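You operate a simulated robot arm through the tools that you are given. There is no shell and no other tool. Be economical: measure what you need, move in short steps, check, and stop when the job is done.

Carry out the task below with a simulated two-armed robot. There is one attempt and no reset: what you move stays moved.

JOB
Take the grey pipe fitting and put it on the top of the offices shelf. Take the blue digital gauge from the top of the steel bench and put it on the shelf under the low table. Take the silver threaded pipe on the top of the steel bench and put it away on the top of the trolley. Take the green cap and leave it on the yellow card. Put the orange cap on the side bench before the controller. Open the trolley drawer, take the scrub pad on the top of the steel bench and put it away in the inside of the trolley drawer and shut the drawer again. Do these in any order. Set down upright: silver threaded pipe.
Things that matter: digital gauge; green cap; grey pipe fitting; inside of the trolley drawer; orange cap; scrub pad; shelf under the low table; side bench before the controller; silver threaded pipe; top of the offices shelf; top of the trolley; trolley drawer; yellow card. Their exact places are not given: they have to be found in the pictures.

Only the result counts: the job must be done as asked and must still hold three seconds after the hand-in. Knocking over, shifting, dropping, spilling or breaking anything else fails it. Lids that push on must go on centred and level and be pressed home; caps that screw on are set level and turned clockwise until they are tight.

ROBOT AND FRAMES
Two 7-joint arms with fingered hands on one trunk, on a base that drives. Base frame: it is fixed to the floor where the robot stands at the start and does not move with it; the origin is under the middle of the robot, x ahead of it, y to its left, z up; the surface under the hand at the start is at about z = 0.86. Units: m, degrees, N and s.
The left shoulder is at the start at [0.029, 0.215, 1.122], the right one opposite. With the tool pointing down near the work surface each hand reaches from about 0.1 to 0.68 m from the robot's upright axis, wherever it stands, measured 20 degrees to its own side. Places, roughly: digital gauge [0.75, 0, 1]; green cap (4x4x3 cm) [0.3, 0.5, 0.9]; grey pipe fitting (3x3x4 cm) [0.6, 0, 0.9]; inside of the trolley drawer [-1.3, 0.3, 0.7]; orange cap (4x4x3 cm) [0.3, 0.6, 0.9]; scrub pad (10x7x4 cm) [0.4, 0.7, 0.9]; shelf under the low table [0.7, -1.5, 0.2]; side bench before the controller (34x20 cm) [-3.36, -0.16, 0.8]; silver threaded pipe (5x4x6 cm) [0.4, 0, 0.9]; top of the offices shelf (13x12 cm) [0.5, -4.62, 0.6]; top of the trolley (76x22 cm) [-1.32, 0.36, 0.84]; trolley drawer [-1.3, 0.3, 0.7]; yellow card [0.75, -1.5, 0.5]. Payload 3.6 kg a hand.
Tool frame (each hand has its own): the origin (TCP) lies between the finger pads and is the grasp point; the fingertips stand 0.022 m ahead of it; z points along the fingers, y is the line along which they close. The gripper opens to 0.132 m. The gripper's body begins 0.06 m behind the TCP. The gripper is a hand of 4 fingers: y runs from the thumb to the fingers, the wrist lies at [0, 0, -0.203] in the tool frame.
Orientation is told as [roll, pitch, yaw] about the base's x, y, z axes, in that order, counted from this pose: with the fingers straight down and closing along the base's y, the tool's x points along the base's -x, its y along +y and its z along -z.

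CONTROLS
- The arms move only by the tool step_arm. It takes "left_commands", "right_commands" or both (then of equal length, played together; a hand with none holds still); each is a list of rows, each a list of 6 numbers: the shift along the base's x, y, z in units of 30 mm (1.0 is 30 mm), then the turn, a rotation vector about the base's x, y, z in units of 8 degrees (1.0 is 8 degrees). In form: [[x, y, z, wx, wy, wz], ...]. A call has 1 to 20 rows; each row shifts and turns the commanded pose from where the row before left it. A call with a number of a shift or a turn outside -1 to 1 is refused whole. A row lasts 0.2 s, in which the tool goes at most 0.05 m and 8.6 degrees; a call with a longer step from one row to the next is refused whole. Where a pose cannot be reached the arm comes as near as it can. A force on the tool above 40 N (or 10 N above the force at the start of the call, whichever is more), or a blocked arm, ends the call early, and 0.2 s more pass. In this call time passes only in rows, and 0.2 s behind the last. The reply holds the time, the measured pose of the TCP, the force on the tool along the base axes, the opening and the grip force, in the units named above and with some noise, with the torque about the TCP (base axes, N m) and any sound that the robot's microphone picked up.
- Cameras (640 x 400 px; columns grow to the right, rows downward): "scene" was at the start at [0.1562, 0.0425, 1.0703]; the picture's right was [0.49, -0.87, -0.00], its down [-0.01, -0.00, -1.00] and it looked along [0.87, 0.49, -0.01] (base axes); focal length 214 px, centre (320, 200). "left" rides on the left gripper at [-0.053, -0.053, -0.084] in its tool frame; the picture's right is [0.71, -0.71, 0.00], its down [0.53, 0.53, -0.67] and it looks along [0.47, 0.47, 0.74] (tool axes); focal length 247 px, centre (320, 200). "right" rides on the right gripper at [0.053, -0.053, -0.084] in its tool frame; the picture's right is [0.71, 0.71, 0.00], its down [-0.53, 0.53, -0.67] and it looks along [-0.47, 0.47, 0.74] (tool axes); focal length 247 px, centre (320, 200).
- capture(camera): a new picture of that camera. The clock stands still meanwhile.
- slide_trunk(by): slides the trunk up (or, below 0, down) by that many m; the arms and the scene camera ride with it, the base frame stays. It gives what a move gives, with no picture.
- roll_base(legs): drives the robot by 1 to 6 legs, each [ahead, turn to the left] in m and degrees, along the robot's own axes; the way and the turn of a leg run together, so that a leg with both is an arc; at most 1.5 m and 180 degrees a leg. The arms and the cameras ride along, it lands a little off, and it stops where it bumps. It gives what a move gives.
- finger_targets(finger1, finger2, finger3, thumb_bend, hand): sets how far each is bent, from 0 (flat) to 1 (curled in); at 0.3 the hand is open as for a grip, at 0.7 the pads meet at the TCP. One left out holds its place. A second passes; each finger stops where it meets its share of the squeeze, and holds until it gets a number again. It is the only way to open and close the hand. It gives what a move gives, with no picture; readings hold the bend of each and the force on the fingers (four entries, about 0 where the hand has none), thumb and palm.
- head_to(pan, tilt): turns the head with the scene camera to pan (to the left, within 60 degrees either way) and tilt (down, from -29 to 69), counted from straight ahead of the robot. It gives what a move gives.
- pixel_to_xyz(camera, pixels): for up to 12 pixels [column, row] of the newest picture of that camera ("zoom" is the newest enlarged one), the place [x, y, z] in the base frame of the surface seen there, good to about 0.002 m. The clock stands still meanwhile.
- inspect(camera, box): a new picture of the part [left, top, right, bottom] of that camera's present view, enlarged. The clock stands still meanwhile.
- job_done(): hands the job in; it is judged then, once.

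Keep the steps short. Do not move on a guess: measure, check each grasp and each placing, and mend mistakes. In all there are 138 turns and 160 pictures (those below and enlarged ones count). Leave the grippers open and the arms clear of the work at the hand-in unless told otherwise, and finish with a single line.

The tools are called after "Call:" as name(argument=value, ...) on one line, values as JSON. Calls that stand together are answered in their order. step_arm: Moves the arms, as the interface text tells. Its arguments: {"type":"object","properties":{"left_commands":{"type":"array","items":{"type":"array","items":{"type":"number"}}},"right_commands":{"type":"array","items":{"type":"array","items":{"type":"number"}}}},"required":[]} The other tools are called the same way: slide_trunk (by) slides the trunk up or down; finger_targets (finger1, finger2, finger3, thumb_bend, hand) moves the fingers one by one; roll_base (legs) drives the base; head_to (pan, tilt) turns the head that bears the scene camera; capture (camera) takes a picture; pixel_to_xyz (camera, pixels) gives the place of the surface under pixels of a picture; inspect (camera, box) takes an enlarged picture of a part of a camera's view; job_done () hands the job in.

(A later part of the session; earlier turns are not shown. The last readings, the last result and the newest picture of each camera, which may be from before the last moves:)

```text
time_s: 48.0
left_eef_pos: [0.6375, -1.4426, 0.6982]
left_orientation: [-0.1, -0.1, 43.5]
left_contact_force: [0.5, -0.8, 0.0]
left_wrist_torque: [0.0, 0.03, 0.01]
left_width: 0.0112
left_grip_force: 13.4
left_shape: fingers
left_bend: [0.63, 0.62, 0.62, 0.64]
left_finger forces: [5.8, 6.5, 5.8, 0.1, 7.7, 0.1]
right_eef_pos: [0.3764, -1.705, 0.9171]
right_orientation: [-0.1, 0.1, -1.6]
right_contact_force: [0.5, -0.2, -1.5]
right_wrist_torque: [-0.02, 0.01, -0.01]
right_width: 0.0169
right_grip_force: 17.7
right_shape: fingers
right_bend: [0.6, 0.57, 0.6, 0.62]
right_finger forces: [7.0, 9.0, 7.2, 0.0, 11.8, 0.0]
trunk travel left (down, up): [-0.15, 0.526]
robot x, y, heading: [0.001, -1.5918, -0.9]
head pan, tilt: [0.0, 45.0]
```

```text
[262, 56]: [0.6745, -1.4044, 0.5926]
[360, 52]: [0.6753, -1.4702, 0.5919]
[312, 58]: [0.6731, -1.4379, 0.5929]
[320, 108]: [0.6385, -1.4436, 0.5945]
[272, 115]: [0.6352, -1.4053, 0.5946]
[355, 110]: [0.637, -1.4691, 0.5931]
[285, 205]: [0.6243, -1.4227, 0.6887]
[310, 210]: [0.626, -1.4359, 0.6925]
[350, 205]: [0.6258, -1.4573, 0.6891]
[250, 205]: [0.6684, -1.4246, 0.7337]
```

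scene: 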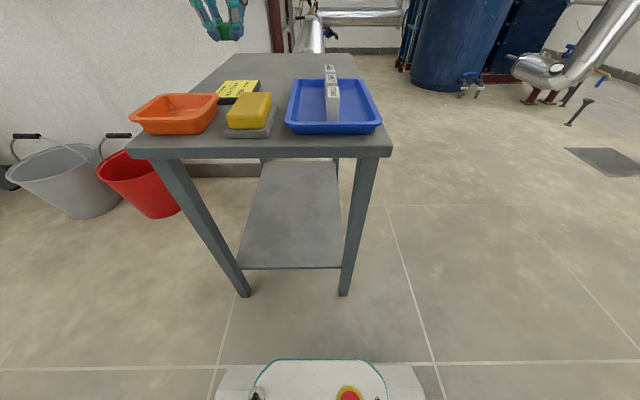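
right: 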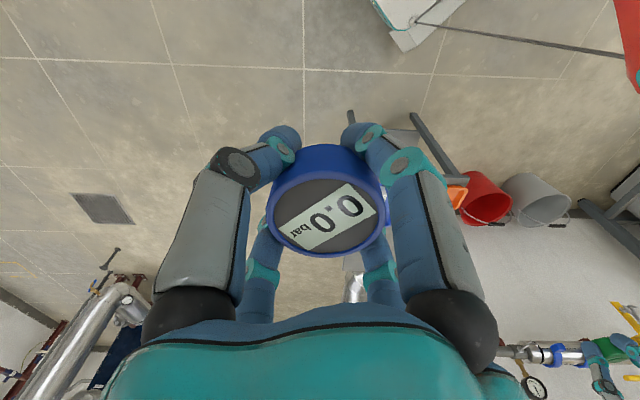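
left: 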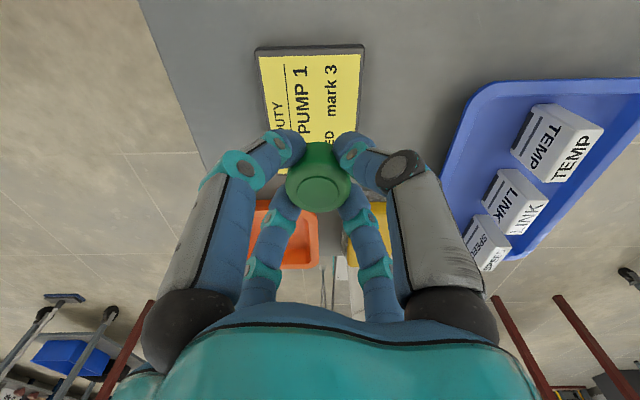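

I lower the cap to the card (TCP z ≈ 0.619).

Call:
step_arm(left_commands=[[-0.04, 0.06, -0.8, 0, 0, 0], [-0.04, 0.06, -0.8, 0, 0, 0], [0, 0, -0.6, 0, 0, 0], [0, 0, -0.3, 0, 0, 0], [0, 0, -0.15, 0, 0, 0]])

```text
time_s: 49.2
left_eef_pos: [0.6338, -1.4362, 0.6186]
left_orientation: [-0.1, 0.0, 43.6]
left_contact_force: [0.3, -0.2, -1.0]
left_wrist_torque: [0.01, 0.03, -0.01]
left_width: 0.0114
left_grip_force: 13.2
left_shape: fingers
left_bend: [0.63, 0.62, 0.62, 0.64]
left_finger forces: [5.8, 6.5, 5.7, 0.0, 7.7, 0.1]
right_eef_pos: [0.3756, -1.7036, 0.9161]
right_orientation: [-0.2, 0.1, -1.7]
right_contact_force: [0.1, 0.2, -1.5]
right_wrist_torque: [0.01, 0.01, 0.05]
right_width: 0.0164
right_grip_force: 17.2
right_shape: fingers
right_bend: [0.6, 0.57, 0.6, 0.62]
right_finger forces: [7.0, 9.0, 7.3, 0.0, 11.7, 0.0]
trunk travel left (down, up): [-0.15, 0.526]
robot x, y, heading: [-0.0045, -1.5918, -0.7]
head pan, tilt: [0.0, 45.0]
```

No clear contact yet; I creep down 4 mm in small rows and look.

Call:
step_arm(left_commands=[[0, 0, -0.07, 0, 0, 0], [0, 0, -0.07, 0, 0, 0]])

Call:
capture(camera="left")

```text
time_s: 49.8
left_eef_pos: [0.6331, -1.4382, 0.6196]
left_orientation: [-0.3, -0.2, 43.7]
left_contact_force: [1.5, 3.0, 16.1]
left_wrist_torque: [0.2, 0.22, -0.04]
left_width: 0.0116
left_grip_force: 20.8
left_shape: fingers
left_bend: [0.63, 0.61, 0.62, 0.64]
left_finger forces: [6.8, 17.1, 9.6, 0.0, 8.5, 0.1]
right_eef_pos: [0.3754, -1.704, 0.9164]
right_orientation: [0.0, 0.0, -1.7]
right_contact_force: [0.6, -0.5, -2.0]
right_wrist_torque: [-0.01, 0.02, -0.01]
right_width: 0.0166
right_grip_force: 17.6
right_shape: fingers
right_bend: [0.6, 0.57, 0.6, 0.62]
right_finger forces: [7.0, 9.1, 7.2, 0.0, 11.6, 0.0]
trunk travel left (down, up): [-0.15, 0.526]
robot x, y, heading: [-0.0053, -1.5927, -0.8]
head pan, tilt: [0.0, 45.0]
```

```text
133 pictures are left
```

left: 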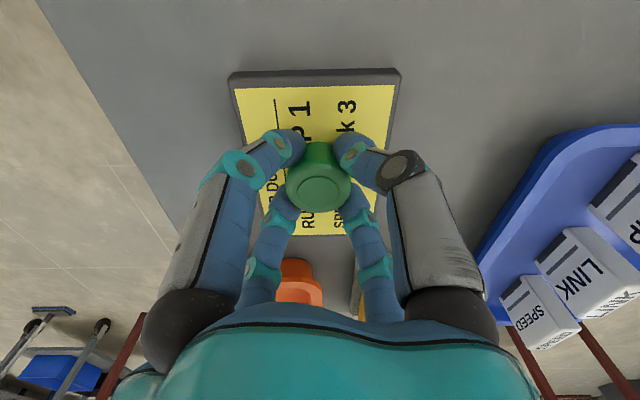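

Contact is made (16 N). I relieve 1 mm, open to 0.5, and rise.

Call:
step_arm(left_commands=[[0, 0, 0.05, 0, 0, 0]])

Call:
finger_targets(hand="left", finger1=0.5, finger2=0.5, finger3=0.5, thumb_bend=0.5)

Call:
step_arm(left_commands=[[0, 0, 0.5, 0, 0, 0], [0, 0, 1, 0, 0, 0], [0, 0, 1, 0, 0, 0], [0, 0, 1, 0, 0, 0]])

Call:
capture(camera="left")

```text
time_s: 50.2
left_eef_pos: [0.6337, -1.4384, 0.6195]
left_orientation: [-0.2, -0.2, 43.6]
left_contact_force: [3.3, 2.5, 18.0]
left_wrist_torque: [0.17, 0.08, -0.07]
left_width: 0.0114
left_grip_force: 21.5
left_shape: fingers
left_bend: [0.63, 0.61, 0.62, 0.64]
left_finger forces: [7.2, 17.6, 9.8, 0.1, 9.1, 0.1]
right_eef_pos: [0.3756, -1.7044, 0.9165]
right_orientation: [0.0, 0.1, -1.7]
right_contact_force: [0.2, -0.4, -1.3]
right_wrist_torque: [-0.02, 0.02, 0.01]
right_width: 0.0167
right_grip_force: 17.8
right_shape: fingers
right_bend: [0.6, 0.57, 0.6, 0.62]
right_finger forces: [7.1, 9.0, 7.2, 0.0, 11.7, 0.0]
trunk travel left (down, up): [-0.15, 0.526]
robot x, y, heading: [-0.0031, -1.5938, -0.7]
head pan, tilt: [0.0, 45.0]
```

```text
time_s: 51.2
left_eef_pos: [0.633, -1.439, 0.6201]
left_orientation: [-0.3, -0.3, 43.5]
left_contact_force: [-0.6, -2.6, 23.8]
left_wrist_torque: [-0.2, 0.18, 0.04]
left_width: 0.0355
left_grip_force: 12.1
left_shape: fingers
left_bend: [0.53, 0.53, 0.53, 0.51]
left_finger forces: [4.3, 6.2, 10.1, 0.1, 3.4, 0.0]
right_eef_pos: [0.374, -1.7042, 0.9176]
right_orientation: [0.0, 0.1, -1.7]
right_contact_force: [-0.2, -0.7, -1.9]
right_wrist_torque: [-0.04, -0.02, 0.01]
right_width: 0.0166
right_grip_force: 16.8
right_shape: fingers
right_bend: [0.6, 0.57, 0.6, 0.62]
right_finger forces: [7.1, 8.9, 7.2, 0.0, 11.7, 0.0]
trunk travel left (down, up): [-0.15, 0.526]
robot x, y, heading: [-0.0035, -1.595, -0.5]
head pan, tilt: [0.0, 45.0]
```

```text
time_s: 52.2
left_eef_pos: [0.6325, -1.4347, 0.7214]
left_orientation: [0.0, 0.1, 43.5]
left_contact_force: [0.4, -0.2, 0.2]
left_wrist_torque: [0.0, 0.03, 0.01]
left_width: 0.0404
left_grip_force: 0.1
left_shape: fingers
left_bend: [0.5, 0.5, 0.5, 0.5]
left_finger forces: [0.1, 0.1, 0.0, 0.0, 0.0, 0.0]
right_eef_pos: [0.3764, -1.7034, 0.9165]
right_orientation: [0.0, 0.1, -1.6]
right_contact_force: [-0.1, 0.0, -2.2]
right_wrist_torque: [-0.02, 0.03, -0.02]
right_width: 0.0169
right_grip_force: 17.8
right_shape: fingers
right_bend: [0.6, 0.57, 0.6, 0.62]
right_finger forces: [6.9, 8.8, 7.1, 0.0, 11.7, 0.0]
trunk travel left (down, up): [-0.15, 0.526]
robot x, y, heading: [-0.0011, -1.5979, -0.5]
head pan, tilt: [0.0, 45.0]
```

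```text
132 pictures are left
```

left: 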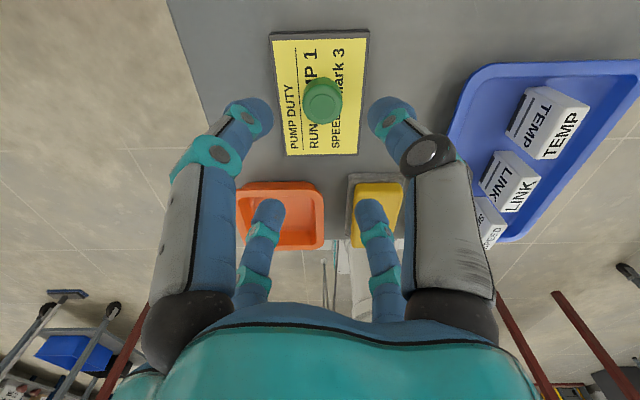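

The green cap sits centred on the yellow card. Now I retract the left arm, back up 0.2 m, and lower the trunk fully.

Call:
step_arm(left_commands=[[0, 0, 1, 0, 0, 0], [0, 0, 1, 0, 0, 0], [0, 0, 1, 0, 0, 0], [-0.2, 0, 1, 0, 0, 0], [-1, 0.5, 0.9, 0, 0, 0], [-1, 0.5, 0.9, 0, 0, 0], [-1, 0.5, 0.8, 0, 0, 0], [-1, 0.5, 0.8, 0, 0, 0], [-1, 0.5, 0.5, 0, 0, 0], [-1, 0.5, 0.5, 0, 0, 0], [-1, 0.5, 0.5, 0, 0, 0], [-1, 0.5, 0, 0, 0, 0], [-1, 0.5, 0, 0, 0, 0], [-1, 0.5, 0, 0, 0, 0]])

Call:
roll_base(legs=[[-0.2, 0]])

Call:
slide_trunk(by=-0.15)

```text
time_s: 55.2
left_eef_pos: [0.3263, -1.2863, 0.99]
left_orientation: [-0.1, -0.1, 43.6]
left_contact_force: [-0.7, 0.3, 0.0]
left_wrist_torque: [0.02, 0.01, -0.01]
left_width: 0.0408
left_grip_force: 0.0
left_shape: fingers
left_bend: [0.5, 0.5, 0.5, 0.5]
left_finger forces: [0.1, 0.1, 0.0, 0.0, 0.0, 0.0]
right_eef_pos: [0.3752, -1.7035, 0.9169]
right_orientation: [-0.2, 0.1, -1.6]
right_contact_force: [1.1, -0.1, -2.2]
right_wrist_torque: [0.0, -0.06, -0.01]
right_width: 0.0169
right_grip_force: 17.2
right_shape: fingers
right_bend: [0.6, 0.57, 0.6, 0.62]
right_finger forces: [6.8, 8.7, 7.2, 0.0, 11.4, 0.1]
trunk travel left (down, up): [-0.15, 0.526]
robot x, y, heading: [-0.0013, -1.5929, -0.8]
head pan, tilt: [0.0, 45.0]
```

```text
time_s: 56.9
left_eef_pos: [0.1242, -1.2858, 0.991]
left_orientation: [-0.2, 0.0, 43.0]
left_contact_force: [0.1, -0.5, 0.1]
left_wrist_torque: [0.03, 0.03, -0.05]
left_width: 0.0404
left_grip_force: 0.2
left_shape: fingers
left_bend: [0.5, 0.5, 0.5, 0.5]
left_finger forces: [0.1, 0.1, 0.0, 0.0, 0.0, 0.0]
right_eef_pos: [0.1707, -1.7022, 0.9166]
right_orientation: [0.0, 0.1, -2.3]
right_contact_force: [0.4, 0.1, -1.4]
right_wrist_torque: [-0.05, 0.03, 0.03]
right_width: 0.0169
right_grip_force: 17.2
right_shape: fingers
right_bend: [0.6, 0.57, 0.6, 0.62]
right_finger forces: [6.9, 8.7, 7.0, 0.1, 11.3, 0.0]
trunk travel left (down, up): [-0.15, 0.526]
robot x, y, heading: [-0.2072, -1.5894, -1.2]
head pan, tilt: [0.0, 45.0]
```

```text
time_s: 58.6
left_eef_pos: [0.1526, -1.2876, 0.8179]
left_orientation: [3.5, 3.7, 43.1]
left_contact_force: [-0.2, 0.3, -0.8]
left_wrist_torque: [-0.01, -0.03, -0.01]
left_width: 0.0405
left_grip_force: 0.1
left_shape: fingers
left_bend: [0.5, 0.5, 0.5, 0.5]
left_finger forces: [0.0, 0.1, 0.1, 0.0, 0.0, 0.0]
right_eef_pos: [0.1687, -1.7033, 0.768]
right_orientation: [0.0, 0.1, -2.3]
right_contact_force: [-0.1, -0.4, -1.7]
right_wrist_torque: [0.0, 0.0, 0.03]
right_width: 0.0168
right_grip_force: 17.4
right_shape: fingers
right_bend: [0.6, 0.57, 0.6, 0.62]
right_finger forces: [6.9, 8.9, 7.2, 0.0, 11.2, 0.0]
trunk travel left (down, up): [0.0, 0.676]
robot x, y, heading: [-0.2073, -1.593, -1.2]
head pan, tilt: [0.0, 45.0]
```

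I lower the right hand in front of the table to z≈0.25, tilting 12°.

Call:
step_arm(right_commands=[[0.243, 0.265, -0.96, 0, -0.083, 0], [0.243, 0.265, -0.96, 0, -0.083, 0], [0.243, 0.265, -0.96, 0, -0.083, 0], [0.243, 0.265, -0.96, 0, -0.083, 0], [0.243, 0.265, -0.96, 0, -0.083, 0], [0.243, 0.265, -0.96, 0, -0.083, 0], [0.243, 0.265, -0.96, 0, -0.083, 0], [0.243, 0.265, -0.96, 0, -0.083, 0], [0.243, 0.265, -0.96, 0, -0.083, 0], [0.243, 0.265, -0.96, 0, -0.083, 0], [0.243, 0.265, -0.96, 0, -0.083, 0], [0.243, 0.265, -0.96, 0, -0.083, 0], [0.243, 0.265, -0.96, 0, -0.083, 0], [0.243, 0.265, -0.96, 0, -0.083, 0], [0.243, 0.265, -0.96, 0, -0.083, 0], [0.243, 0.265, -0.96, 0, -0.083, 0], [0.243, 0.265, -0.96, 0, -0.083, 0], [0.243, 0.265, -0.96, 0, -0.083, 0]])

Call:
capture(camera="scene")

Call:
capture(camera="left")

Call:
capture(camera="right")

```text
time_s: 62.4
left_eef_pos: [0.1527, -1.2884, 0.8181]
left_orientation: [3.6, 3.8, 43.1]
left_contact_force: [0.8, -0.5, 0.0]
left_wrist_torque: [0.02, 0.04, -0.01]
left_width: 0.0407
left_grip_force: 0.1
left_shape: fingers
left_bend: [0.5, 0.5, 0.5, 0.5]
left_finger forces: [0.0, 0.0, 0.0, 0.1, 0.0, 0.0]
right_eef_pos: [0.2969, -1.5587, 0.2466]
right_orientation: [0.4, -11.6, -2.4]
right_contact_force: [-1.0, 0.3, -2.4]
right_wrist_torque: [-0.02, 0.0, 0.03]
right_width: 0.0162
right_grip_force: 16.1
right_shape: fingers
right_bend: [0.6, 0.57, 0.6, 0.62]
right_finger forces: [6.6, 8.3, 6.9, 0.1, 11.0, 0.1]
trunk travel left (down, up): [0.0, 0.676]
robot x, y, heading: [-0.2087, -1.5925, -1.5]
head pan, tilt: [0.0, 45.0]
```

```text
131 pictures are left
```

scene: 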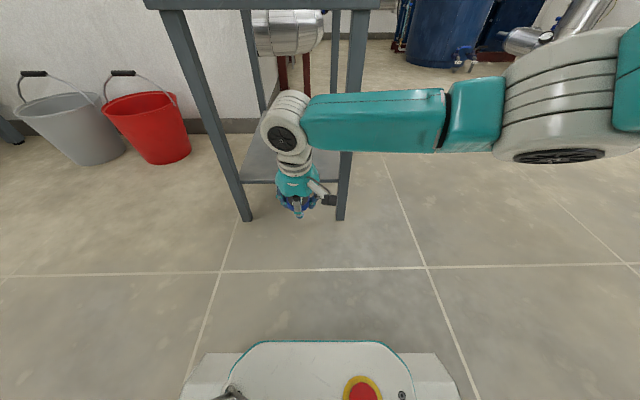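

```text
130 pictures are left
```

left: 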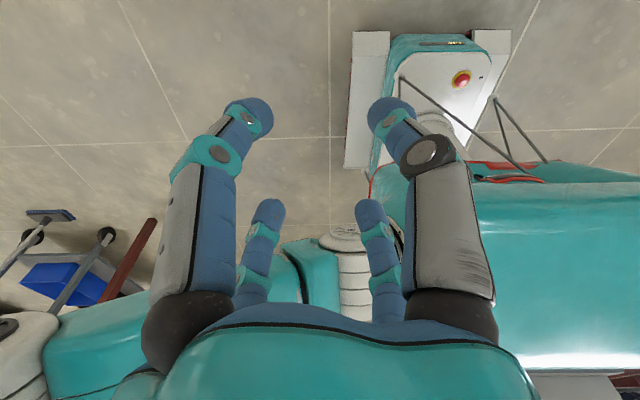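

```text
129 pictures are left
```

right: 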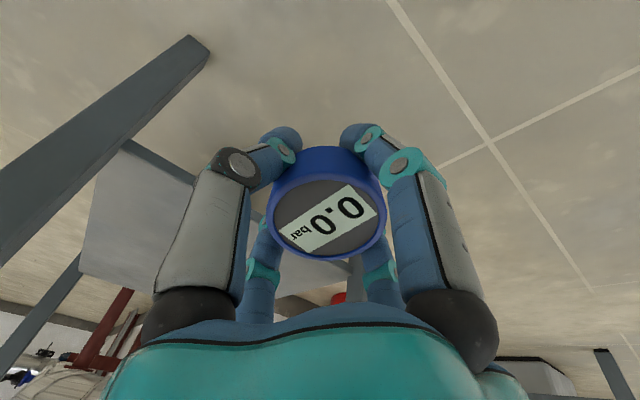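

The forearm runs out to the right and could meet the table's right leg. I measure it.

Call:
pixel_to_xyz(camera="scene", pixels=[[285, 130], [340, 120], [400, 120], [470, 115], [560, 90], [580, 150], [355, 150], [345, 200], [240, 200]])

```text
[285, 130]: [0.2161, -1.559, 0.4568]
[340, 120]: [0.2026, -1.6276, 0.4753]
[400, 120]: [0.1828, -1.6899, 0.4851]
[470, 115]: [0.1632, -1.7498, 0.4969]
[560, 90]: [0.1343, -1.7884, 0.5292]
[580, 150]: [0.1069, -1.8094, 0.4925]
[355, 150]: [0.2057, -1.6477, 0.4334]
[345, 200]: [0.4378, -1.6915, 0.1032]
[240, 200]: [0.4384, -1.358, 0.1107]
```

Rotating the robot +30° puts the right shoulder behind the gap, so the arm can extend straight in between the legs. I do that.

Call:
roll_base(legs=[[0, 31]])

Call:
head_to(pan=-25, tilt=40)

Call:
capture(camera="scene")

```text
time_s: 64.4
left_eef_pos: [-0.0501, -1.1539, 0.8082]
left_orientation: [2.2, 4.1, 74.3]
left_contact_force: [-0.5, -0.2, 0.9]
left_wrist_torque: [0.02, -0.01, 0.0]
left_width: 0.0407
left_grip_force: 0.1
left_shape: fingers
left_bend: [0.5, 0.5, 0.5, 0.5]
left_finger forces: [0.0, 0.0, 0.1, 0.0, 0.0, 0.1]
right_eef_pos: [0.206, -1.3033, 0.2477]
right_orientation: [0.4, -11.8, 28.9]
right_contact_force: [0.2, -0.3, -2.1]
right_wrist_torque: [-0.01, -0.04, 0.02]
right_width: 0.016
right_grip_force: 16.1
right_shape: fingers
right_bend: [0.6, 0.57, 0.6, 0.62]
right_finger forces: [6.5, 8.3, 6.7, 0.1, 11.0, 0.0]
trunk travel left (down, up): [0.0, 0.676]
robot x, y, heading: [-0.1949, -1.614, 29.9]
head pan, tilt: [0.0, 45.0]
```

```text
time_s: 65.2
left_eef_pos: [-0.0495, -1.1538, 0.8079]
left_orientation: [2.1, 4.1, 74.3]
left_contact_force: [-0.8, 0.5, 0.0]
left_wrist_torque: [0.0, 0.01, 0.01]
left_width: 0.0408
left_grip_force: 0.1
left_shape: fingers
left_bend: [0.5, 0.5, 0.5, 0.5]
left_finger forces: [0.0, 0.0, 0.0, 0.0, 0.0, 0.0]
right_eef_pos: [0.2065, -1.3041, 0.2489]
right_orientation: [0.3, -11.8, 28.8]
right_contact_force: [-0.6, -0.1, -2.5]
right_wrist_torque: [-0.02, -0.02, 0.01]
right_width: 0.0158
right_grip_force: 17.2
right_shape: fingers
right_bend: [0.6, 0.58, 0.6, 0.62]
right_finger forces: [6.7, 9.2, 6.9, 0.1, 11.7, 0.1]
trunk travel left (down, up): [0.0, 0.676]
robot x, y, heading: [-0.1943, -1.617, 29.9]
head pan, tilt: [-25.0, 40.0]
```

```text
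128 pictures are left
```

scene: 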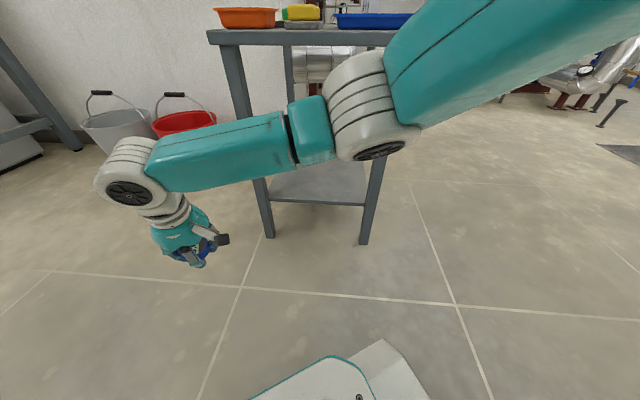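

First I move the hand sideways in front of the gap (to about x 0.25, y -1.5).

Call:
step_arm(right_commands=[[0, -0.93, 0.05, 0, 0, 0], [0, -0.93, 0.05, 0, 0, 0], [0.1, -0.93, 0, 0, 0, 0], [0.2, -0.93, 0, 0, 0, 0], [0.3, -0.93, 0, 0, 0, 0], [0.4, -0.93, 0, 0, 0, 0], [0.5, -0.93, 0, 0, 0, 0]])

Call:
capture(camera="scene")

```text
time_s: 66.8
left_eef_pos: [-0.0504, -1.1538, 0.8073]
left_orientation: [2.2, 4.1, 74.3]
left_contact_force: [-0.9, 0.2, -0.8]
left_wrist_torque: [-0.01, -0.02, 0.0]
left_width: 0.0407
left_grip_force: 0.0
left_shape: fingers
left_bend: [0.5, 0.5, 0.5, 0.5]
left_finger forces: [0.0, 0.0, 0.0, 0.0, 0.1, 0.0]
right_eef_pos: [0.2502, -1.4971, 0.2515]
right_orientation: [0.5, -11.7, 28.8]
right_contact_force: [0.7, -0.5, -3.4]
right_wrist_torque: [-0.02, -0.01, 0.01]
right_width: 0.016
right_grip_force: 16.0
right_shape: fingers
right_bend: [0.6, 0.58, 0.6, 0.62]
right_finger forces: [6.5, 8.8, 6.6, 0.0, 11.3, 0.1]
trunk travel left (down, up): [0.0, 0.676]
robot x, y, heading: [-0.192, -1.6135, 29.5]
head pan, tilt: [-25.0, 40.0]
```

```text
127 pictures are left
```

scene: 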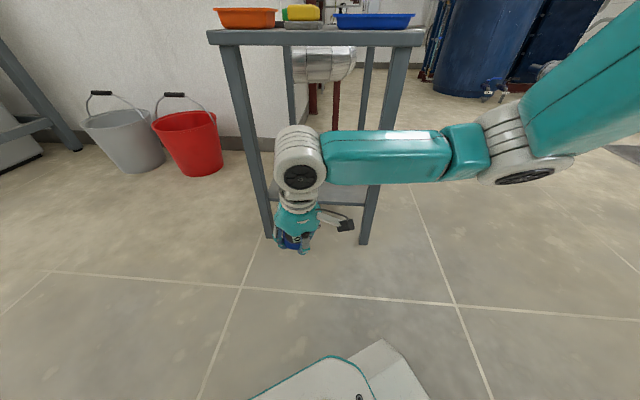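

I extend into the gap toward (0.51, -1.48), in two stages with the force guard.

Call:
step_arm(right_commands=[[0.87, 0.06, 0, 0, 0, 0], [0.87, 0.06, 0, 0, 0, 0], [0.87, 0.06, 0, 0, 0, 0], [0.87, 0.06, 0, 0, 0, 0], [0.87, 0.06, 0, 0, 0, 0], [0.87, 0.06, 0, 0, 0, 0]])

Call:
capture(camera="scene")

```text
time_s: 68.2
left_eef_pos: [-0.0512, -1.1528, 0.8071]
left_orientation: [2.0, 4.1, 74.3]
left_contact_force: [-0.7, -0.5, -0.4]
left_wrist_torque: [0.0, -0.01, -0.01]
left_width: 0.0408
left_grip_force: 0.1
left_shape: fingers
left_bend: [0.5, 0.5, 0.5, 0.5]
left_finger forces: [0.1, 0.0, 0.1, 0.0, 0.0, 0.0]
right_eef_pos: [0.4075, -1.489, 0.2508]
right_orientation: [0.5, -11.7, 28.8]
right_contact_force: [0.5, 0.5, -2.5]
right_wrist_torque: [0.0, 0.0, 0.0]
right_width: 0.0156
right_grip_force: 16.4
right_shape: fingers
right_bend: [0.6, 0.58, 0.6, 0.62]
right_finger forces: [6.4, 8.9, 6.6, 0.1, 10.9, 0.0]
trunk travel left (down, up): [0.0, 0.676]
robot x, y, heading: [-0.1928, -1.6166, 29.8]
head pan, tilt: [-25.0, 40.0]
```

```text
126 pictures are left
```

scene: 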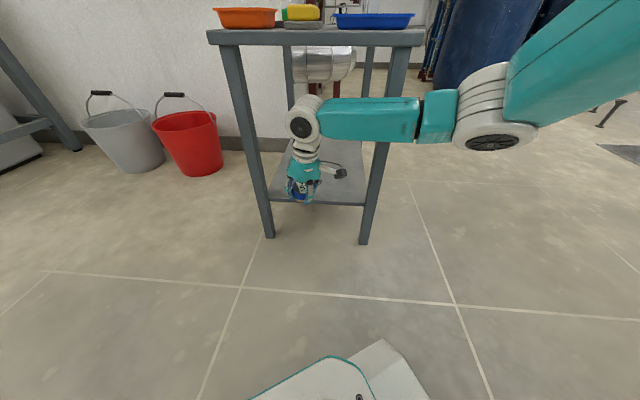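

Call:
pixel_to_xyz(camera="scene", pixels=[[340, 120], [378, 125], [410, 120], [440, 115], [375, 170], [490, 110]])

```text
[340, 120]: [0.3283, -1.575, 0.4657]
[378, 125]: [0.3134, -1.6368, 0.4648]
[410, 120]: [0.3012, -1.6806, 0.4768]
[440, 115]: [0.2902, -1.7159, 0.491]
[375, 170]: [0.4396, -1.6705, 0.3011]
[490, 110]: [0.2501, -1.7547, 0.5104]
```

Forearm clears the leg by about 4 cm; I advance slowly to x≈0.495.

Call:
step_arm(right_commands=[[0.6, 0.1, 0, 0, 0, 0], [0.6, 0.1, 0, 0, 0, 0], [0.6, 0.1, 0, 0, 0, 0], [0.6, 0.1, 0, 0, 0, 0], [0.5, 0.05, 0, 0, 0, 0]])

Call:
capture(camera="scene")

Call:
capture(camera="right")

```text
time_s: 69.5
left_eef_pos: [-0.0499, -1.1546, 0.8084]
left_orientation: [2.0, 4.1, 74.3]
left_contact_force: [0.1, 0.1, -0.6]
left_wrist_torque: [0.04, -0.01, 0.01]
left_width: 0.0407
left_grip_force: 0.1
left_shape: fingers
left_bend: [0.5, 0.5, 0.5, 0.5]
left_finger forces: [0.1, 0.0, 0.0, 0.0, 0.0, 0.0]
right_eef_pos: [0.4965, -1.4748, 0.2497]
right_orientation: [0.3, -11.8, 28.9]
right_contact_force: [-0.5, 0.5, -1.9]
right_wrist_torque: [-0.02, 0.01, -0.01]
right_width: 0.016
right_grip_force: 16.5
right_shape: fingers
right_bend: [0.6, 0.58, 0.6, 0.62]
right_finger forces: [6.5, 8.7, 6.6, 0.1, 10.8, 0.0]
trunk travel left (down, up): [0.0, 0.676]
robot x, y, heading: [-0.1955, -1.6168, 29.8]
head pan, tilt: [-25.0, 40.0]
```

```text
125 pictures are left
```

scene: 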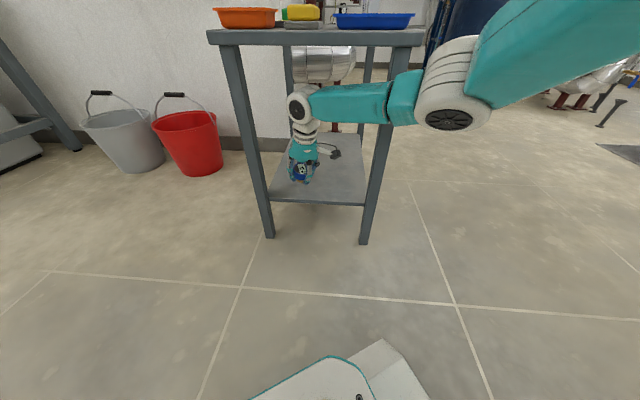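

```text
124 pictures are left
```

right: 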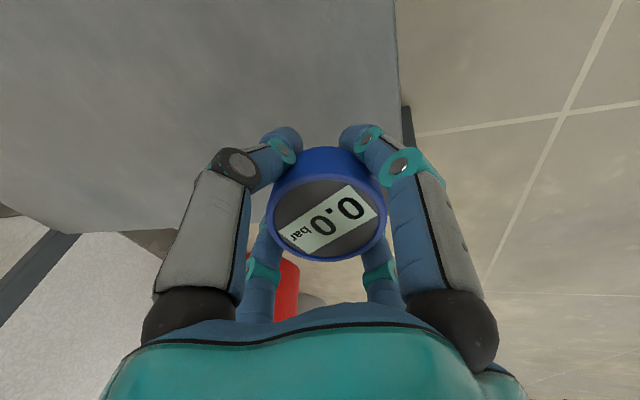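

Gauge is above the shelf about 5 cm inside the edge. I level the tilt by 8° and lower.

Call:
step_arm(right_commands=[[0, 0, -0.2, -0.485, 0.875, 0], [0, 0, -0.5, -0.15, 0.25, 0], [0, 0, -0.3, 0, 0, 0], [0, 0, -0.1, 0, 0, 0], [0, 0, -0.1, 0, 0, 0], [0, 0, -0.1, 0, 0, 0]])

Call:
inspect(camera="scene", box=[250, 70, 400, 230])

```text
time_s: 70.8
left_eef_pos: [-0.0501, -1.1552, 0.8079]
left_orientation: [2.1, 4.1, 74.4]
left_contact_force: [0.7, 0.1, 0.5]
left_wrist_torque: [0.02, 0.01, 0.01]
left_width: 0.0407
left_grip_force: 0.0
left_shape: fingers
left_bend: [0.5, 0.5, 0.5, 0.5]
left_finger forces: [0.0, 0.0, 0.0, 0.0, 0.0, 0.1]
right_eef_pos: [0.4926, -1.4756, 0.2126]
right_orientation: [0.2, -1.4, 28.9]
right_contact_force: [-1.5, -0.9, -2.6]
right_wrist_torque: [0.0, 0.0, -0.02]
right_width: 0.0154
right_grip_force: 16.1
right_shape: fingers
right_bend: [0.6, 0.58, 0.6, 0.62]
right_finger forces: [6.4, 8.7, 6.5, 0.0, 10.8, 0.0]
trunk travel left (down, up): [0.0, 0.676]
robot x, y, heading: [-0.1937, -1.6121, 29.6]
head pan, tilt: [-25.0, 40.0]
```

```text
2.50 times, centred on (325, 150) of scene
```

zoom: 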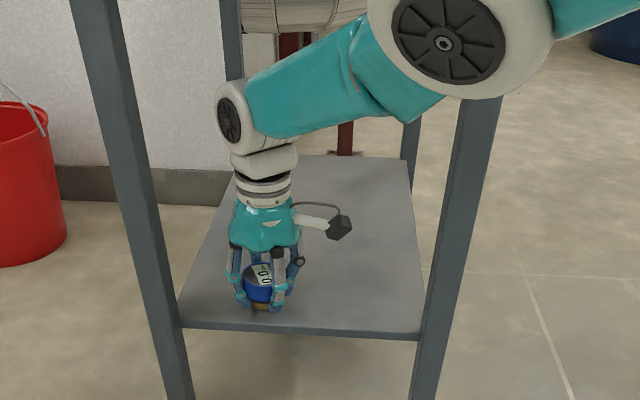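

Almost down; creeping until contact.

Call:
step_arm(right_commands=[[0, 0, -0.06, 0, 0, 0], [0, 0, -0.06, 0, 0, 0], [0, 0, -0.05, 0, 0, 0]])

```text
time_s: 71.7
left_eef_pos: [-0.0494, -1.1539, 0.8074]
left_orientation: [2.2, 4.1, 74.3]
left_contact_force: [0.3, -0.7, 0.2]
left_wrist_torque: [-0.02, 0.01, -0.02]
left_width: 0.0406
left_grip_force: 0.1
left_shape: fingers
left_bend: [0.5, 0.5, 0.5, 0.5]
left_finger forces: [0.0, 0.1, 0.0, 0.1, 0.0, 0.0]
right_eef_pos: [0.4928, -1.4752, 0.2099]
right_orientation: [0.3, -1.5, 28.9]
right_contact_force: [0.2, -0.2, -2.3]
right_wrist_torque: [-0.01, 0.0, 0.01]
right_width: 0.0156
right_grip_force: 16.0
right_shape: fingers
right_bend: [0.6, 0.58, 0.6, 0.62]
right_finger forces: [6.4, 8.7, 6.6, 0.0, 10.8, 0.0]
right hand out of reach, approached as far as the arm can: row 2
trunk travel left (down, up): [0.0, 0.676]
robot x, y, heading: [-0.1888, -1.6149, 30.3]
head pan, tilt: [-25.0, 40.0]
```

Call:
step_arm(right_commands=[[-0.1, -0.05, -0.06, 0, 0, 0], [-0.1, -0.05, -0.06, 0, 0, 0], [-0.05, 0, -0.06, 0, 0, 0], [0, 0, -0.06, 0, 0, 0]])

Call:
inspect(camera="scene", box=[290, 150, 350, 200])

```text
time_s: 72.7
left_eef_pos: [-0.0515, -1.1549, 0.8082]
left_orientation: [2.1, 4.1, 74.3]
left_contact_force: [0.8, -0.4, 0.2]
left_wrist_torque: [-0.04, -0.01, 0.0]
left_width: 0.0407
left_grip_force: 0.0
left_shape: fingers
left_bend: [0.5, 0.5, 0.5, 0.5]
left_finger forces: [0.1, 0.0, 0.0, 0.0, 0.0, 0.0]
right_eef_pos: [0.4849, -1.4775, 0.2041]
right_orientation: [0.2, -1.5, 28.8]
right_contact_force: [0.7, 0.6, 7.6]
right_wrist_torque: [0.05, 0.05, 0.0]
right_width: 0.0111
right_grip_force: 16.6
right_shape: fingers
right_bend: [0.63, 0.58, 0.61, 0.64]
right_finger forces: [5.1, 11.9, 6.2, 0.1, 9.5, 0.0]
trunk travel left (down, up): [0.0, 0.676]
robot x, y, heading: [-0.1948, -1.6185, 30.1]
head pan, tilt: [-25.0, 40.0]
```

```text
8.00 times, centred on (320, 175) of scene
```

zoom: 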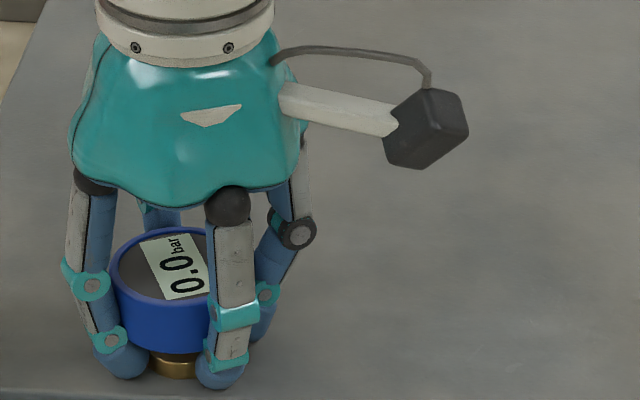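

Gauge foot touches the shelf (about 10 N). I open to 0.4 and look.

Call:
finger_targets(hand="right", finger1=0.42, finger2=0.42, finger3=0.42, thumb_bend=0.42)

Call:
inspect(camera="scene", box=[270, 130, 370, 220])

```text
time_s: 73.7
left_eef_pos: [-0.0507, -1.1539, 0.8082]
left_orientation: [2.1, 4.0, 74.4]
left_contact_force: [-0.1, 0.3, -1.1]
left_wrist_torque: [-0.03, 0.0, 0.04]
left_width: 0.0407
left_grip_force: 0.1
left_shape: fingers
left_bend: [0.5, 0.5, 0.5, 0.5]
left_finger forces: [0.0, 0.0, 0.0, 0.0, 0.0, 0.0]
right_eef_pos: [0.4849, -1.4769, 0.2019]
right_orientation: [0.3, -1.4, 28.9]
right_contact_force: [-1.9, 0.9, 6.8]
right_wrist_torque: [-0.31, -0.13, -0.09]
right_width: 0.0596
right_grip_force: 3.3
right_shape: fingers
right_bend: [0.42, 0.42, 0.42, 0.42]
right_finger forces: [0.0, 0.1, 0.0, 0.0, 6.5, 0.1]
trunk travel left (down, up): [0.0, 0.676]
robot x, y, heading: [-0.192, -1.6175, 29.7]
head pan, tilt: [-25.0, 40.0]
```

```text
4.44 times, centred on (320, 175) of scene
```

zoom: 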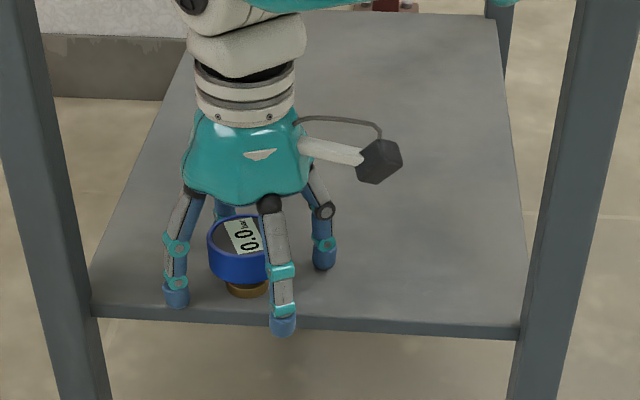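

Gauge stands free on its foot. I raise straight up 5 cm (same height as on entry).

Call:
step_arm(right_commands=[[0, 0, 0.3, 0, 0, 0], [0, 0, 0.5, 0, 0, 0], [0, 0, 0.5, 0, 0, 0], [0, 0, 0.47, 0, 0, 0]])

Call:
inspect(camera="scene", box=[250, 70, 400, 230])

```text
time_s: 74.7
left_eef_pos: [-0.0506, -1.1549, 0.8073]
left_orientation: [2.2, 4.1, 74.3]
left_contact_force: [-0.2, -0.2, 0.0]
left_wrist_torque: [0.02, 0.0, -0.01]
left_width: 0.0407
left_grip_force: 0.1
left_shape: fingers
left_bend: [0.5, 0.5, 0.5, 0.5]
left_finger forces: [0.1, 0.0, 0.1, 0.0, 0.0, 0.0]
right_eef_pos: [0.4847, -1.4786, 0.2568]
right_orientation: [0.3, -1.4, 28.8]
right_contact_force: [0.3, 0.9, 0.3]
right_wrist_torque: [-0.02, -0.01, 0.01]
right_width: 0.0595
right_grip_force: 0.1
right_shape: fingers
right_bend: [0.42, 0.42, 0.42, 0.42]
right_finger forces: [0.0, 0.0, 0.0, 0.1, 0.0, 0.1]
trunk travel left (down, up): [0.0, 0.676]
robot x, y, heading: [-0.196, -1.6182, 29.7]
head pan, tilt: [-25.0, 40.0]
```

```text
2.50 times, centred on (325, 150) of scene
```

zoom: 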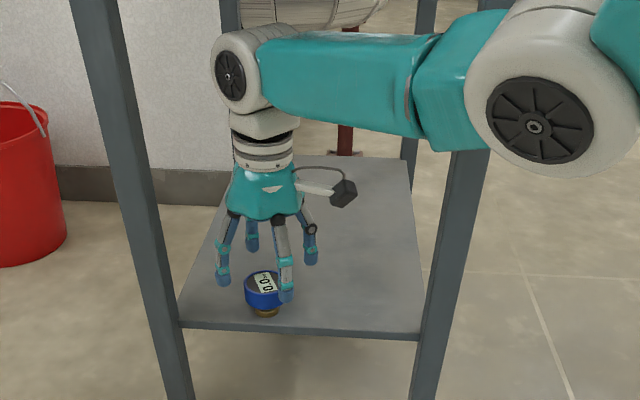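

Call:
step_arm(right_commands=[[0, 0, 0.3, 0, 0, 0], [-0.7, -0.1, 0, 0, 0, 0], [-0.8, -0.1, 0, 0, 0, 0], [-0.8, -0.1, 0, 0, 0, 0], [-0.8, -0.06, 0, 0, 0, 0], [-0.8, -0.06, 0, 0, 0, 0], [-0.8, -0.06, 0, 0, 0, 0], [-0.8, -0.06, 0, 0, 0, 0], [-0.8, -0.06, 0, 0, 0, 0]])

Call:
capture(camera="scene")

```text
time_s: 76.7
left_eef_pos: [-0.0499, -1.1536, 0.807]
left_orientation: [2.1, 4.1, 74.3]
left_contact_force: [0.2, -0.7, -0.7]
left_wrist_torque: [0.03, 0.0, -0.01]
left_width: 0.0407
left_grip_force: 0.0
left_shape: fingers
left_bend: [0.5, 0.5, 0.5, 0.5]
left_finger forces: [0.0, 0.0, 0.0, 0.1, 0.0, 0.1]
right_eef_pos: [0.2953, -1.496, 0.266]
right_orientation: [0.2, -1.6, 28.9]
right_contact_force: [-0.9, -0.4, -0.2]
right_wrist_torque: [-0.02, 0.02, 0.0]
right_width: 0.0599
right_grip_force: 0.1
right_shape: fingers
right_bend: [0.42, 0.42, 0.42, 0.42]
right_finger forces: [0.0, 0.0, 0.0, 0.0, 0.0, 0.1]
trunk travel left (down, up): [0.0, 0.676]
robot x, y, heading: [-0.1948, -1.6134, 29.6]
head pan, tilt: [-25.0, 40.0]
```

```text
119 pictures are left
```

scene: 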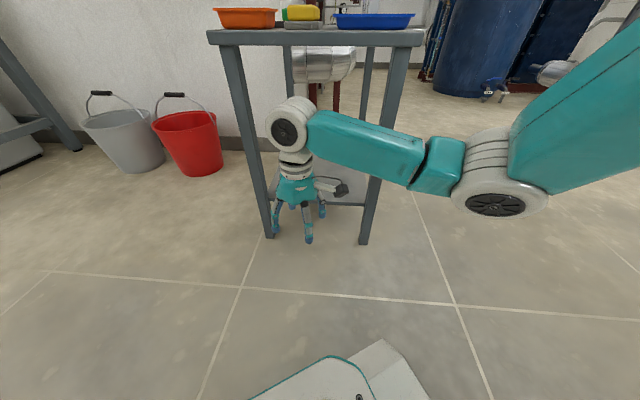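

Now I raise the right hand in front of the robot and lift the trunk.

Call:
step_arm(right_commands=[[-0.5, -0.2, 0.3, 0, 0, 0], [-0.5, -0.3, 0.8, 0, 0, 0], [-0.3, -0.3, 1, 0, 0, 0], [-0.3, -0.3, 1, 0, 0, 0], [-0.2, -0.2, 1, 0, 0, 0], [-0.2, -0.2, 1, 0, 0, 0], [-0.2, -0.2, 1, 0, 0, 0], [-0.2, -0.2, 1, 0, 0, 0], [-0.2, -0.2, 1, 0, 0, 0], [-0.2, -0.2, 1, 0, 0, 0], [0, -0.2, 1, 0, 0, 0], [0, -0.2, 1, 0, 0, 0], [0, 0, 1, 0, 0, 0], [0, 0, 1, 0, 0, 0], [0, 0, 1, 0, 0, 0], [0, 0, 1, 0, 0, 0]])

Call:
slide_trunk(by=0.4)

Call:
finger_targets(hand="right", finger1=0.3, finger2=0.3, finger3=0.3, thumb_bend=0.3)

Call:
roll_base(legs=[[0, 60]])

Call:
head_to(pan=0, tilt=20)

Call:
capture(camera="scene")

```text
time_s: 80.0
left_eef_pos: [-0.0499, -1.1545, 0.8083]
left_orientation: [2.1, 3.9, 74.3]
left_contact_force: [0.9, 0.6, -0.7]
left_wrist_torque: [0.0, -0.02, 0.0]
left_width: 0.0406
left_grip_force: 0.0
left_shape: fingers
left_bend: [0.5, 0.5, 0.5, 0.5]
left_finger forces: [0.0, 0.1, 0.0, 0.0, 0.0, 0.0]
right_eef_pos: [0.2127, -1.5784, 0.719]
right_orientation: [0.3, -1.5, 28.9]
right_contact_force: [-0.5, 0.7, 0.6]
right_wrist_torque: [-0.02, 0.0, -0.02]
right_width: 0.0596
right_grip_force: 0.0
right_shape: fingers
right_bend: [0.42, 0.42, 0.42, 0.42]
right_finger forces: [0.0, 0.0, 0.0, 0.0, 0.1, 0.0]
trunk travel left (down, up): [0.0, 0.676]
robot x, y, heading: [-0.1937, -1.6148, 29.9]
head pan, tilt: [-25.0, 40.0]
```

```text
time_s: 83.9
left_eef_pos: [-0.0496, -1.1542, 1.2076]
left_orientation: [2.0, 4.1, 74.3]
left_contact_force: [-0.6, -0.5, 0.1]
left_wrist_torque: [-0.01, -0.02, 0.02]
left_width: 0.0409
left_grip_force: 0.1
left_shape: fingers
left_bend: [0.5, 0.5, 0.5, 0.5]
left_finger forces: [0.0, 0.0, 0.0, 0.0, 0.0, 0.0]
right_eef_pos: [0.2127, -1.5766, 1.118]
right_orientation: [0.3, -1.5, 28.8]
right_contact_force: [0.6, -0.2, 0.0]
right_wrist_torque: [-0.02, 0.01, -0.03]
right_width: 0.0598
right_grip_force: 0.0
right_shape: fingers
right_bend: [0.42, 0.42, 0.42, 0.42]
right_finger forces: [0.1, 0.1, 0.0, 0.1, 0.0, 0.0]
trunk travel left (down, up): [-0.4, 0.276]
robot x, y, heading: [-0.1932, -1.6186, 29.6]
head pan, tilt: [-25.0, 40.0]
```

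```text
time_s: 84.9
left_eef_pos: [-0.0491, -1.1539, 1.2079]
left_orientation: [2.1, 4.1, 74.4]
left_contact_force: [0.7, 0.4, -0.3]
left_wrist_torque: [0.03, 0.0, -0.01]
left_width: 0.0409
left_grip_force: 0.0
left_shape: fingers
left_bend: [0.5, 0.5, 0.5, 0.5]
left_finger forces: [0.1, 0.1, 0.0, 0.0, 0.0, 0.0]
right_eef_pos: [0.2124, -1.5758, 1.1192]
right_orientation: [0.2, -1.5, 28.9]
right_contact_force: [0.2, -1.0, -0.3]
right_wrist_torque: [-0.02, -0.02, -0.04]
right_width: 0.0874
right_grip_force: 0.0
right_shape: fingers
right_bend: [0.3, 0.3, 0.3, 0.3]
right_finger forces: [0.1, 0.0, 0.0, 0.0, 0.1, 0.0]
trunk travel left (down, up): [-0.4, 0.276]
robot x, y, heading: [-0.1947, -1.6183, 29.8]
head pan, tilt: [-25.0, 40.0]
```

```text
time_s: 87.4
left_eef_pos: [-0.4499, -1.2017, 1.2083]
left_orientation: [2.0, 4.1, 123.7]
left_contact_force: [-0.8, -1.0, -0.1]
left_wrist_torque: [-0.01, -0.06, 0.02]
left_width: 0.0406
left_grip_force: 0.0
left_shape: fingers
left_bend: [0.5, 0.5, 0.5, 0.5]
left_finger forces: [0.0, 0.1, 0.0, 0.1, 0.1, 0.0]
right_eef_pos: [0.0423, -1.2777, 1.119]
right_orientation: [0.1, -1.4, 78.3]
right_contact_force: [-0.4, -0.3, 0.1]
right_wrist_torque: [0.03, -0.04, -0.03]
right_width: 0.0874
right_grip_force: 0.1
right_shape: fingers
right_bend: [0.3, 0.3, 0.3, 0.3]
right_finger forces: [0.1, 0.0, 0.0, 0.1, 0.0, 0.1]
trunk travel left (down, up): [-0.4, 0.276]
robot x, y, heading: [-0.1569, -1.6221, 80.3]
head pan, tilt: [-25.0, 40.0]
stopped in leg 1: the robot was blocked; the commanded pose is now the measured one
```

```text
time_s: 88.3
left_eef_pos: [-0.4467, -1.203, 1.2096]
left_orientation: [2.1, 4.0, 123.6]
left_contact_force: [-0.1, -0.5, 0.3]
left_wrist_torque: [-0.02, -0.01, -0.02]
left_width: 0.0405
left_grip_force: 0.0
left_shape: fingers
left_bend: [0.5, 0.5, 0.5, 0.5]
left_finger forces: [0.1, 0.0, 0.0, 0.0, 0.1, 0.0]
right_eef_pos: [0.0437, -1.277, 1.1189]
right_orientation: [0.3, -1.5, 78.2]
right_contact_force: [0.2, 0.7, 0.8]
right_wrist_torque: [-0.01, -0.03, 0.0]
right_width: 0.0877
right_grip_force: 0.1
right_shape: fingers
right_bend: [0.3, 0.3, 0.3, 0.3]
right_finger forces: [0.0, 0.0, 0.0, 0.0, 0.0, 0.0]
trunk travel left (down, up): [-0.4, 0.276]
robot x, y, heading: [-0.1567, -1.6218, 80.4]
head pan, tilt: [0.0, 20.0]
```

```text
118 pictures are left
```

scene: 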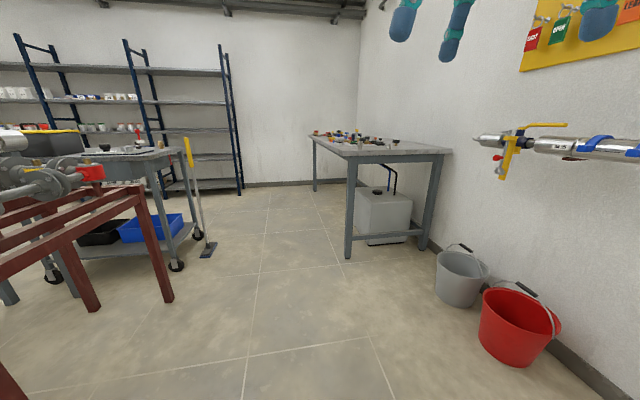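

The rig on the left limits turning room. I drive ahead, angle slightly left, then square up to the bench again.

Call:
roll_base(legs=[[0.7, 0], [0, 22], [0.85, 0], [0, -102]])

```text
time_s: 100.1
left_eef_pos: [-0.1827, 0.4135, 1.2107]
left_orientation: [2.1, 3.9, 85.0]
left_contact_force: [0.8, 0.3, -0.1]
left_wrist_torque: [0.06, 0.01, -0.02]
left_width: 0.0408
left_grip_force: 0.1
left_shape: fingers
left_bend: [0.5, 0.5, 0.5, 0.5]
left_finger forces: [0.0, 0.0, 0.0, 0.1, 0.0, 0.0]
right_eef_pos: [0.153, 0.0446, 1.1193]
right_orientation: [0.4, -1.4, 39.5]
right_contact_force: [0.2, 0.4, -0.1]
right_wrist_torque: [0.0, 0.04, -0.01]
right_width: 0.0879
right_grip_force: 0.1
right_shape: fingers
right_bend: [0.3, 0.3, 0.3, 0.3]
right_finger forces: [0.0, 0.0, 0.0, 0.0, 0.0, 0.0]
trunk travel left (down, up): [-0.4, 0.276]
robot x, y, heading: [-0.2515, -0.0642, 39.2]
head pan, tilt: [0.0, 20.0]
stopped in leg 4: the robot was blocked; the commanded pose is now the measured one
```

Blocked again at 39°. I look through the left and right hand cameras for what's near.

Call:
capture(camera="left")

Call:
capture(camera="right")

Call:
head_to(pan=-60, tilt=50)

Call:
capture(camera="scene")

```text
117 pictures are left
```

left: 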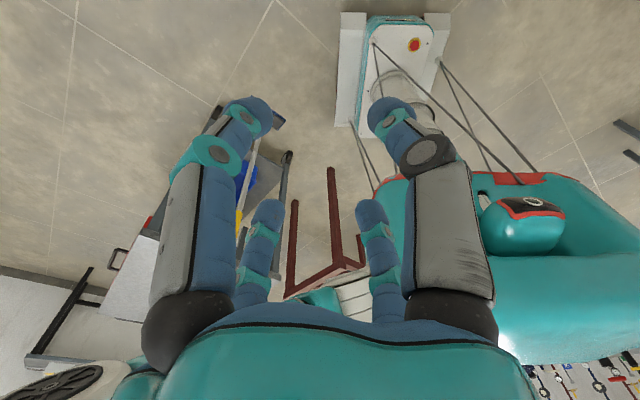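

```text
116 pictures are left
```

right: 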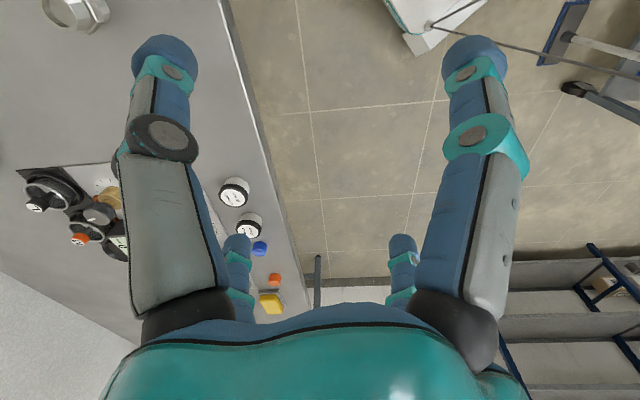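

```text
time_s: 101.4
left_eef_pos: [-0.1856, 0.4151, 1.2104]
left_orientation: [2.0, 4.0, 85.0]
left_contact_force: [0.0, 0.8, 0.0]
left_wrist_torque: [0.01, -0.06, 0.0]
left_width: 0.0407
left_grip_force: 0.0
left_shape: fingers
left_bend: [0.5, 0.5, 0.5, 0.5]
left_finger forces: [0.1, 0.0, 0.0, 0.0, 0.0, 0.0]
right_eef_pos: [0.1519, 0.0463, 1.1195]
right_orientation: [0.3, -1.6, 39.4]
right_contact_force: [-0.6, 0.3, -0.6]
right_wrist_torque: [0.02, 0.0, 0.0]
right_width: 0.088
right_grip_force: 0.0
right_shape: fingers
right_bend: [0.3, 0.3, 0.3, 0.3]
right_finger forces: [0.1, 0.0, 0.0, 0.1, 0.0, 0.0]
trunk travel left (down, up): [-0.4, 0.276]
robot x, y, heading: [-0.2528, -0.0645, 39.5]
head pan, tilt: [-60.0, 50.0]
```

```text
115 pictures are left
```

scene: 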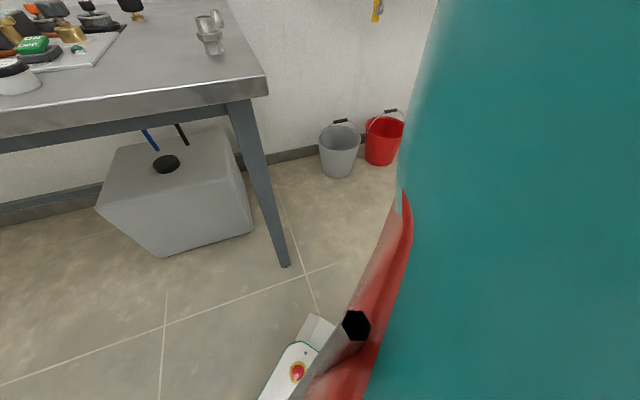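

Call:
pixel_to_xyz(camera="left", pixels=[[286, 156], [277, 122], [332, 172], [295, 205], [345, 262], [250, 180], [130, 225], [350, 120], [375, 185], [340, 285], [352, 295]])

```text
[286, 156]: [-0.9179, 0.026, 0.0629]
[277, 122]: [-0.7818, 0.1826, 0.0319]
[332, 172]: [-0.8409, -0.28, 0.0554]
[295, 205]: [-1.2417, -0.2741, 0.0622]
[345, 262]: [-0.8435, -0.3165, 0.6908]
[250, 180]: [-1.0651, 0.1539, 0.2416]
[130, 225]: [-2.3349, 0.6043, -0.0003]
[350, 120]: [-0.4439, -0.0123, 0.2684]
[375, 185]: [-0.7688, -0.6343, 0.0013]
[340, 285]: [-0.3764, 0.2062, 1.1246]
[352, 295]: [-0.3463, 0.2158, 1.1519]
```

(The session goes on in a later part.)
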